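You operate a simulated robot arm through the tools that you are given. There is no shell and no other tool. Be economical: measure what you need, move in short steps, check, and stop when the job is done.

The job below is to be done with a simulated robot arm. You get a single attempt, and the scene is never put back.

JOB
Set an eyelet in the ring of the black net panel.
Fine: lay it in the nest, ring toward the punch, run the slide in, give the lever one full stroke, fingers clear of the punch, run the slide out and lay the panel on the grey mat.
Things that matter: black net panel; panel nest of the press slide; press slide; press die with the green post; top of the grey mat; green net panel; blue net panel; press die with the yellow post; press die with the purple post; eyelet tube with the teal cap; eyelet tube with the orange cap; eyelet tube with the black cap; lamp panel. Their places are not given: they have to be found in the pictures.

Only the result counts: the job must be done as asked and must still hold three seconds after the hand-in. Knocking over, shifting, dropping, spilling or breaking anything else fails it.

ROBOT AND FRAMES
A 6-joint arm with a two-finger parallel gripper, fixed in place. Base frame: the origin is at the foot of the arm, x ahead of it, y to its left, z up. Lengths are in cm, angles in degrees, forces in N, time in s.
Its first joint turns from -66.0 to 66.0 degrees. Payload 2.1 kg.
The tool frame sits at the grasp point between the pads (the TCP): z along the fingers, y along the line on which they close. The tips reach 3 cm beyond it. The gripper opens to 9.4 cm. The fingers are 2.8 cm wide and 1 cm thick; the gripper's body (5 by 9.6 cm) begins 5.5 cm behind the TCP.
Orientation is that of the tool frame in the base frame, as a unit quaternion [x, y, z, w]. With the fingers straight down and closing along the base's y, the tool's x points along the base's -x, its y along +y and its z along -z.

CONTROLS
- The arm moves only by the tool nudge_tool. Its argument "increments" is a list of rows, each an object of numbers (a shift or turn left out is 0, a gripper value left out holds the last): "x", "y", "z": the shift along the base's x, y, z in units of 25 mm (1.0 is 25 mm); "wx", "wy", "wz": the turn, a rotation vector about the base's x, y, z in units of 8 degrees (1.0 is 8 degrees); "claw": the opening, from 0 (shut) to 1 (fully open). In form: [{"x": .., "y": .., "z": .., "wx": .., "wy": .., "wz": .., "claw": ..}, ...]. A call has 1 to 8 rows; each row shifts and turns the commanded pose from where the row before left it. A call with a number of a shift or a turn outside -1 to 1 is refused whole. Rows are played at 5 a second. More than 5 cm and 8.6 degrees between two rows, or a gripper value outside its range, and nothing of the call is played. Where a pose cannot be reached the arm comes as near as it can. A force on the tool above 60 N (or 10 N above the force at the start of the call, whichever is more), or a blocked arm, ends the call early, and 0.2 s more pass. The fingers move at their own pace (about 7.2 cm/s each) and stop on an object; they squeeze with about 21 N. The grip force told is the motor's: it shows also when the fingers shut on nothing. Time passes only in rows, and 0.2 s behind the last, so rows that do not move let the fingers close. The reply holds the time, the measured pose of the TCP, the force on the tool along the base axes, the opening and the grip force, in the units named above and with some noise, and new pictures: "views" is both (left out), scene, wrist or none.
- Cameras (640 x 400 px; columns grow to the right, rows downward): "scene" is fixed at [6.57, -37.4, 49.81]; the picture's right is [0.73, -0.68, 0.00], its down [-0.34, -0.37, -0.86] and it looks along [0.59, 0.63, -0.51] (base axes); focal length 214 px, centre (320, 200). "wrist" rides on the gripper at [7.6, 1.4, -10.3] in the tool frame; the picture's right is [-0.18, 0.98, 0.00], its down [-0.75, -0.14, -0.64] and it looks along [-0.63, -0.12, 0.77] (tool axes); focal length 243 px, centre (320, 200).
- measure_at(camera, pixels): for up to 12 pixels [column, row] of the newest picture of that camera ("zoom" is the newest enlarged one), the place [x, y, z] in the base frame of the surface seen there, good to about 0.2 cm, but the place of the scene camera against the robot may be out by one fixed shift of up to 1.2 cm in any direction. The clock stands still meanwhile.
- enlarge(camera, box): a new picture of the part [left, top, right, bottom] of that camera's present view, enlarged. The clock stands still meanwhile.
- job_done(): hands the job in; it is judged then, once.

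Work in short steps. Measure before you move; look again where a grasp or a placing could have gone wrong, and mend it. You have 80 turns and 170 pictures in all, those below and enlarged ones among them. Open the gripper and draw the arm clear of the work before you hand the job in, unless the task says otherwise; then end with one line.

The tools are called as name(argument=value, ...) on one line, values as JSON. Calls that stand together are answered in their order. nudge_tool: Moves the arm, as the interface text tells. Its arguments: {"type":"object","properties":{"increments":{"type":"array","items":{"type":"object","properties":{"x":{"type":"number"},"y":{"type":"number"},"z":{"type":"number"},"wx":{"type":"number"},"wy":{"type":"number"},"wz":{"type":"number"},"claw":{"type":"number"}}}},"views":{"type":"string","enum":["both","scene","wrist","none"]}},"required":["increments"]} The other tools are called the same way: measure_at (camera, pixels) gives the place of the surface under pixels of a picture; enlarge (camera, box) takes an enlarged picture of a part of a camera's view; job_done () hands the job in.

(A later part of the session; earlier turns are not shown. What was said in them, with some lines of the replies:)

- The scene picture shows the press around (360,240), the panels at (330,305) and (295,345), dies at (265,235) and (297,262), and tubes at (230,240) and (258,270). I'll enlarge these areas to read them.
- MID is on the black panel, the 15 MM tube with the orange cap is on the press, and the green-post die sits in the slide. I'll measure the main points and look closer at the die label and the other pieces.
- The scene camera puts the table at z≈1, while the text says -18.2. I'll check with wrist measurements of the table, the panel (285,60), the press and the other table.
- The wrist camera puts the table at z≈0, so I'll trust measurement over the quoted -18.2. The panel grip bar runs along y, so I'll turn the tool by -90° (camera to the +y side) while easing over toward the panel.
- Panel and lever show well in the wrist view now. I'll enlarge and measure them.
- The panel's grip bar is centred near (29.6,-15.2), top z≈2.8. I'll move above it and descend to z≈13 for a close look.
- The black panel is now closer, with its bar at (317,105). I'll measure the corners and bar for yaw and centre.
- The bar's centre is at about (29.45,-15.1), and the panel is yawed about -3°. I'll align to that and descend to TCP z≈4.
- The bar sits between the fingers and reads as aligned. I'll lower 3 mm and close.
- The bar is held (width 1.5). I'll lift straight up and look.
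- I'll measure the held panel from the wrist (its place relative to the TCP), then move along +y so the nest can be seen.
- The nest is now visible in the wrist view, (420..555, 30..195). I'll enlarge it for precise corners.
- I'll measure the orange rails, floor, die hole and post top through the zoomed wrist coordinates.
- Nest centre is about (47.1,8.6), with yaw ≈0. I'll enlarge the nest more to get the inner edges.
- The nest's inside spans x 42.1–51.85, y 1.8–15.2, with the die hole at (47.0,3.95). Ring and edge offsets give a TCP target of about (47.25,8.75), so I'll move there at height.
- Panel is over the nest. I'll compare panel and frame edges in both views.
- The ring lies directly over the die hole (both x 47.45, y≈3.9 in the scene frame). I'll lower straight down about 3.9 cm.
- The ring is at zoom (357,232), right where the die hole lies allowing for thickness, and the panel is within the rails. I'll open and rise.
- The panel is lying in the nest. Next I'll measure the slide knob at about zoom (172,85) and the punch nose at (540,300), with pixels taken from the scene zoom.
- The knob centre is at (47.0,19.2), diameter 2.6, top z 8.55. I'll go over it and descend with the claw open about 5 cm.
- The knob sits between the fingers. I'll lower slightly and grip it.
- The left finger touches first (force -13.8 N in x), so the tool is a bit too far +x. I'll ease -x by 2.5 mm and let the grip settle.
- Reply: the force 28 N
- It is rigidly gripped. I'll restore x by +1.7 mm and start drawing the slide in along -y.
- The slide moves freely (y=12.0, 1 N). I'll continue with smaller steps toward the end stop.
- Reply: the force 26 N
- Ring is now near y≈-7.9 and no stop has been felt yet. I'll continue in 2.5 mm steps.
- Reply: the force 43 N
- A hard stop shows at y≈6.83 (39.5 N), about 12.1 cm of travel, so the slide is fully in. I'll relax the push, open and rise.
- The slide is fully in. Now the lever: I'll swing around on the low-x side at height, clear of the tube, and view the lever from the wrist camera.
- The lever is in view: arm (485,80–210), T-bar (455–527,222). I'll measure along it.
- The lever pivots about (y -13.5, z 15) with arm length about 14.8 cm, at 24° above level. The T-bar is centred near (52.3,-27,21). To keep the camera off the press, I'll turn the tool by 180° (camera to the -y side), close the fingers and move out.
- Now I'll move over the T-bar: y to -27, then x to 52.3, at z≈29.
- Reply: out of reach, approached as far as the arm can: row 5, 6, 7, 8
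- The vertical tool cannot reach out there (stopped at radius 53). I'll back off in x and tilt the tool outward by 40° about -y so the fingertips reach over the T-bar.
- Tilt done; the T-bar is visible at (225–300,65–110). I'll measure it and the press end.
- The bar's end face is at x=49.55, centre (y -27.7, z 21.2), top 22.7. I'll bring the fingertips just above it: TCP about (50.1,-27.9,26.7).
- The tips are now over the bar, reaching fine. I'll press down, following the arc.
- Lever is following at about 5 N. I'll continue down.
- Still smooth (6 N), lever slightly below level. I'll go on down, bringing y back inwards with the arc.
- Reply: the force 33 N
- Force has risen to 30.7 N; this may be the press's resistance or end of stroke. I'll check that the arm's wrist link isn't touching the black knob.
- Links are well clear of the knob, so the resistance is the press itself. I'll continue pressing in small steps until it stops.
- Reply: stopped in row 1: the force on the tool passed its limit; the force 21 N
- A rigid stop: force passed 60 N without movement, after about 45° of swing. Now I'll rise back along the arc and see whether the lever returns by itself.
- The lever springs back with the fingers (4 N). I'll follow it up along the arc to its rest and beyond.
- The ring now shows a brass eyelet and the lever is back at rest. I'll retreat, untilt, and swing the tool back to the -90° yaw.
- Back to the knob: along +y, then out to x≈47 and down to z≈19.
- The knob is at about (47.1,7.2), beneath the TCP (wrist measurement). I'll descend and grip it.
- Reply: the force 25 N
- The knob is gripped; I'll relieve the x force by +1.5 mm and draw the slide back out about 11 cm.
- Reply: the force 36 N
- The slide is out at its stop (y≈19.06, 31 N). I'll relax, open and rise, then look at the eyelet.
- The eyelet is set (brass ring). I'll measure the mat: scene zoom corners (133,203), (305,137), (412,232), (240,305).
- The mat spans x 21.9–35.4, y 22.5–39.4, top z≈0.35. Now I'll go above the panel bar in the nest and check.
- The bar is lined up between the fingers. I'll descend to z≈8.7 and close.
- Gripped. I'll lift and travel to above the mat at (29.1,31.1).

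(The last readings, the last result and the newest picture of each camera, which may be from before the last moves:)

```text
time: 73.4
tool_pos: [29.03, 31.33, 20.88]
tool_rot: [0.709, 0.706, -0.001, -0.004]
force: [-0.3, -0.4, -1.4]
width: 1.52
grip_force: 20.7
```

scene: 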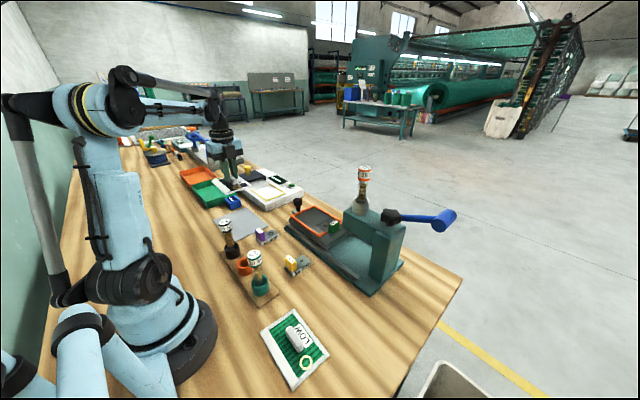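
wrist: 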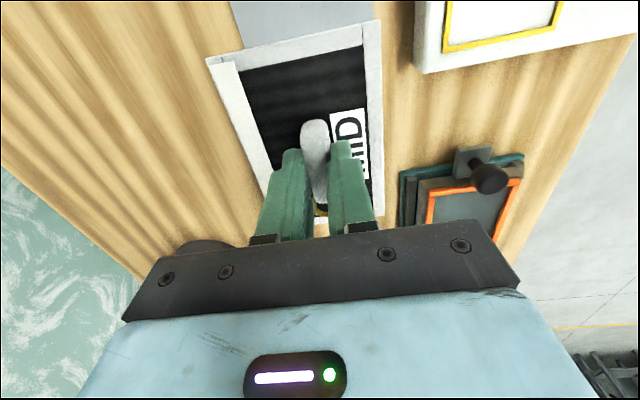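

The panel is above the mat. I'll lower to z≈7 and check.

nudge_tool(increments=[{"z": -1}, {"z": -1}, {"z": -1}, {"z": -1}, {"z": -1}, {"z": -0.5}, {}])

enlarge(camera="scene", box=[190, 160, 310, 260])

```text
time: 75.0
tool_pos: [29.0, 31.27, 7.06]
tool_rot: [0.708, 0.706, -0.001, -0.004]
force: [-0.2, -0.1, -1.7]
width: 1.5
grip_force: 21.3
```

scene: 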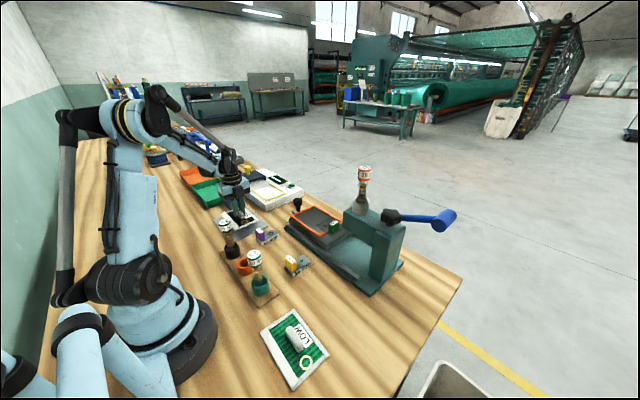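
wrist: 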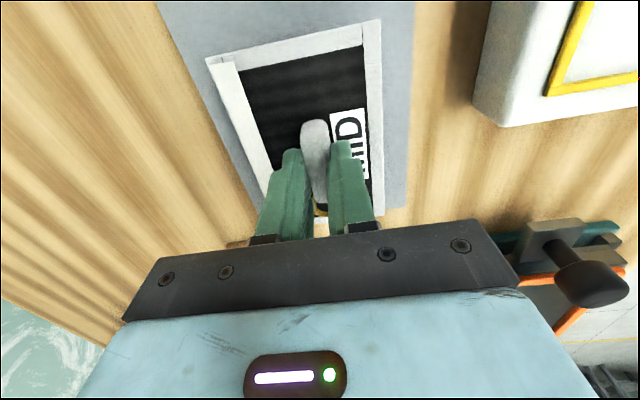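

```text
4.00 times, centred on (250, 210) of scene
```

zoom: 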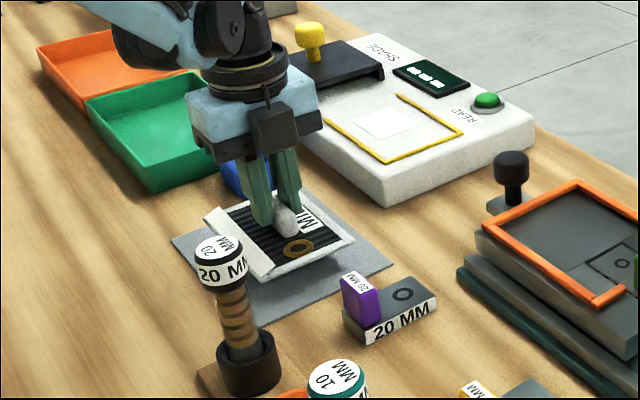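

The panel is over the mat's middle. I'll lower gently to contact, about 2.4 cm.

nudge_tool(increments=[{"z": -0.5}, {"z": -0.3}, {"z": -0.1}, {"z": -0.06}, {}], views="wrist")

```text
time: 76.2
tool_pos: [29.23, 31.27, 4.78]
tool_rot: [0.708, 0.706, -0.001, -0.004]
force: [0.1, 0.5, -0.3]
width: 1.52
grip_force: 20.4
```

wrist: 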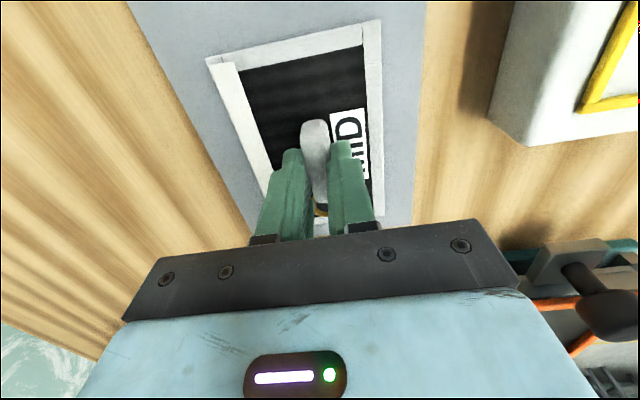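

No contact force yet at z 4.78. I'll lower in 1 mm steps.

nudge_tool(increments=[{"z": -0.04}, {"z": -0.04}, {"z": -0.04}, {}], views="none")

```text
time: 77.2
tool_pos: [29.1, 31.14, 4.45]
tool_rot: [0.708, 0.706, -0.001, -0.004]
force: [-2.6, 0.4, 30.4]
width: 1.54
grip_force: 21.1
```

Contact at z≈4.45 (30 N). I'll ease up slightly, open, and rise clear.

nudge_tool(increments=[{"z": 0.05}, {"claw": 0.4}, {}, {}, {"z": 0.5}, {"z": 1}, {"z": 1}, {"z": 1}], views="none")

nudge_tool(increments=[{"z": 1}, {"z": 1}, {"z": 1}, {"z": 1}, {"y": -1}, {"y": -1}, {"y": -1}, {"y": -1}])

enlarge(camera="scene", box=[180, 150, 420, 300])

enlarge(camera="wrist", box=[0, 0, 640, 400])

```text
time: 79.0
tool_pos: [29.18, 31.26, 13.65]
tool_rot: [0.709, 0.706, -0.001, -0.004]
force: [-0.6, 0.3, -0.7]
width: 3.77
grip_force: 0.0
```

```text
time: 80.8
tool_pos: [29.15, 21.04, 23.45]
tool_rot: [0.708, 0.706, -0.002, -0.004]
force: [-0.2, -0.3, -0.1]
width: 3.75
grip_force: 0.2
```

scene: 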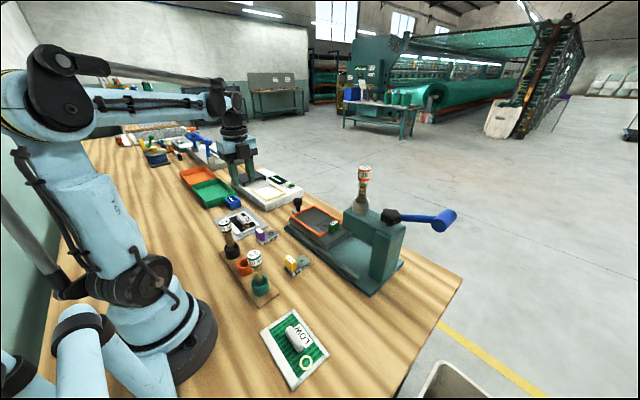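
wrist: 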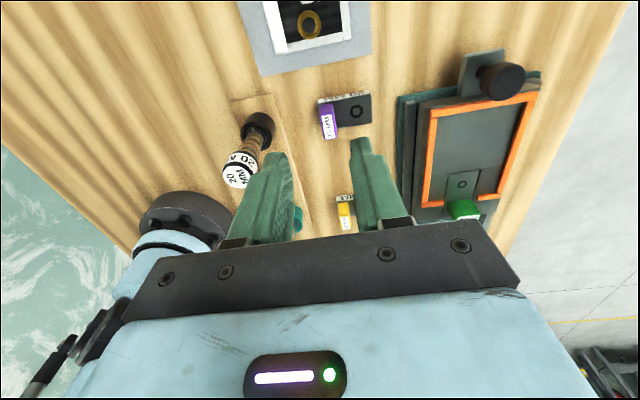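

```text
2.67 times, centred on (300, 225) of scene
```

zoom: 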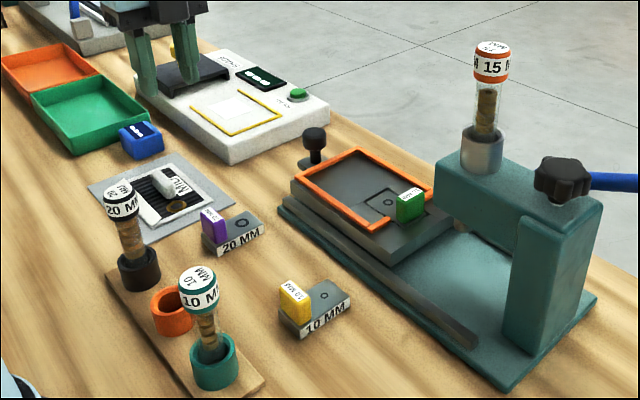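

```text
1.00 times, centred on (320, 200) of wrist
```

zoom: 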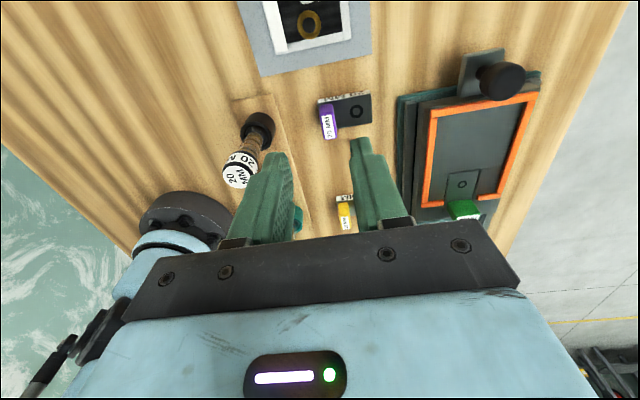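

The panel with its brass eyelet lies flat within the grey mat. The slide is out, the lever is at rest, nothing else has moved, and the gripper is open and clear, so I'm handing in.

job_done()

```text
The job is handed in.
```

The job is handed in: the black net panel has its eyelet set and lies on the grey mat. The slide is run out and the arm is clear. I used the 15 mm tube and die already on the press, since the job named no size.
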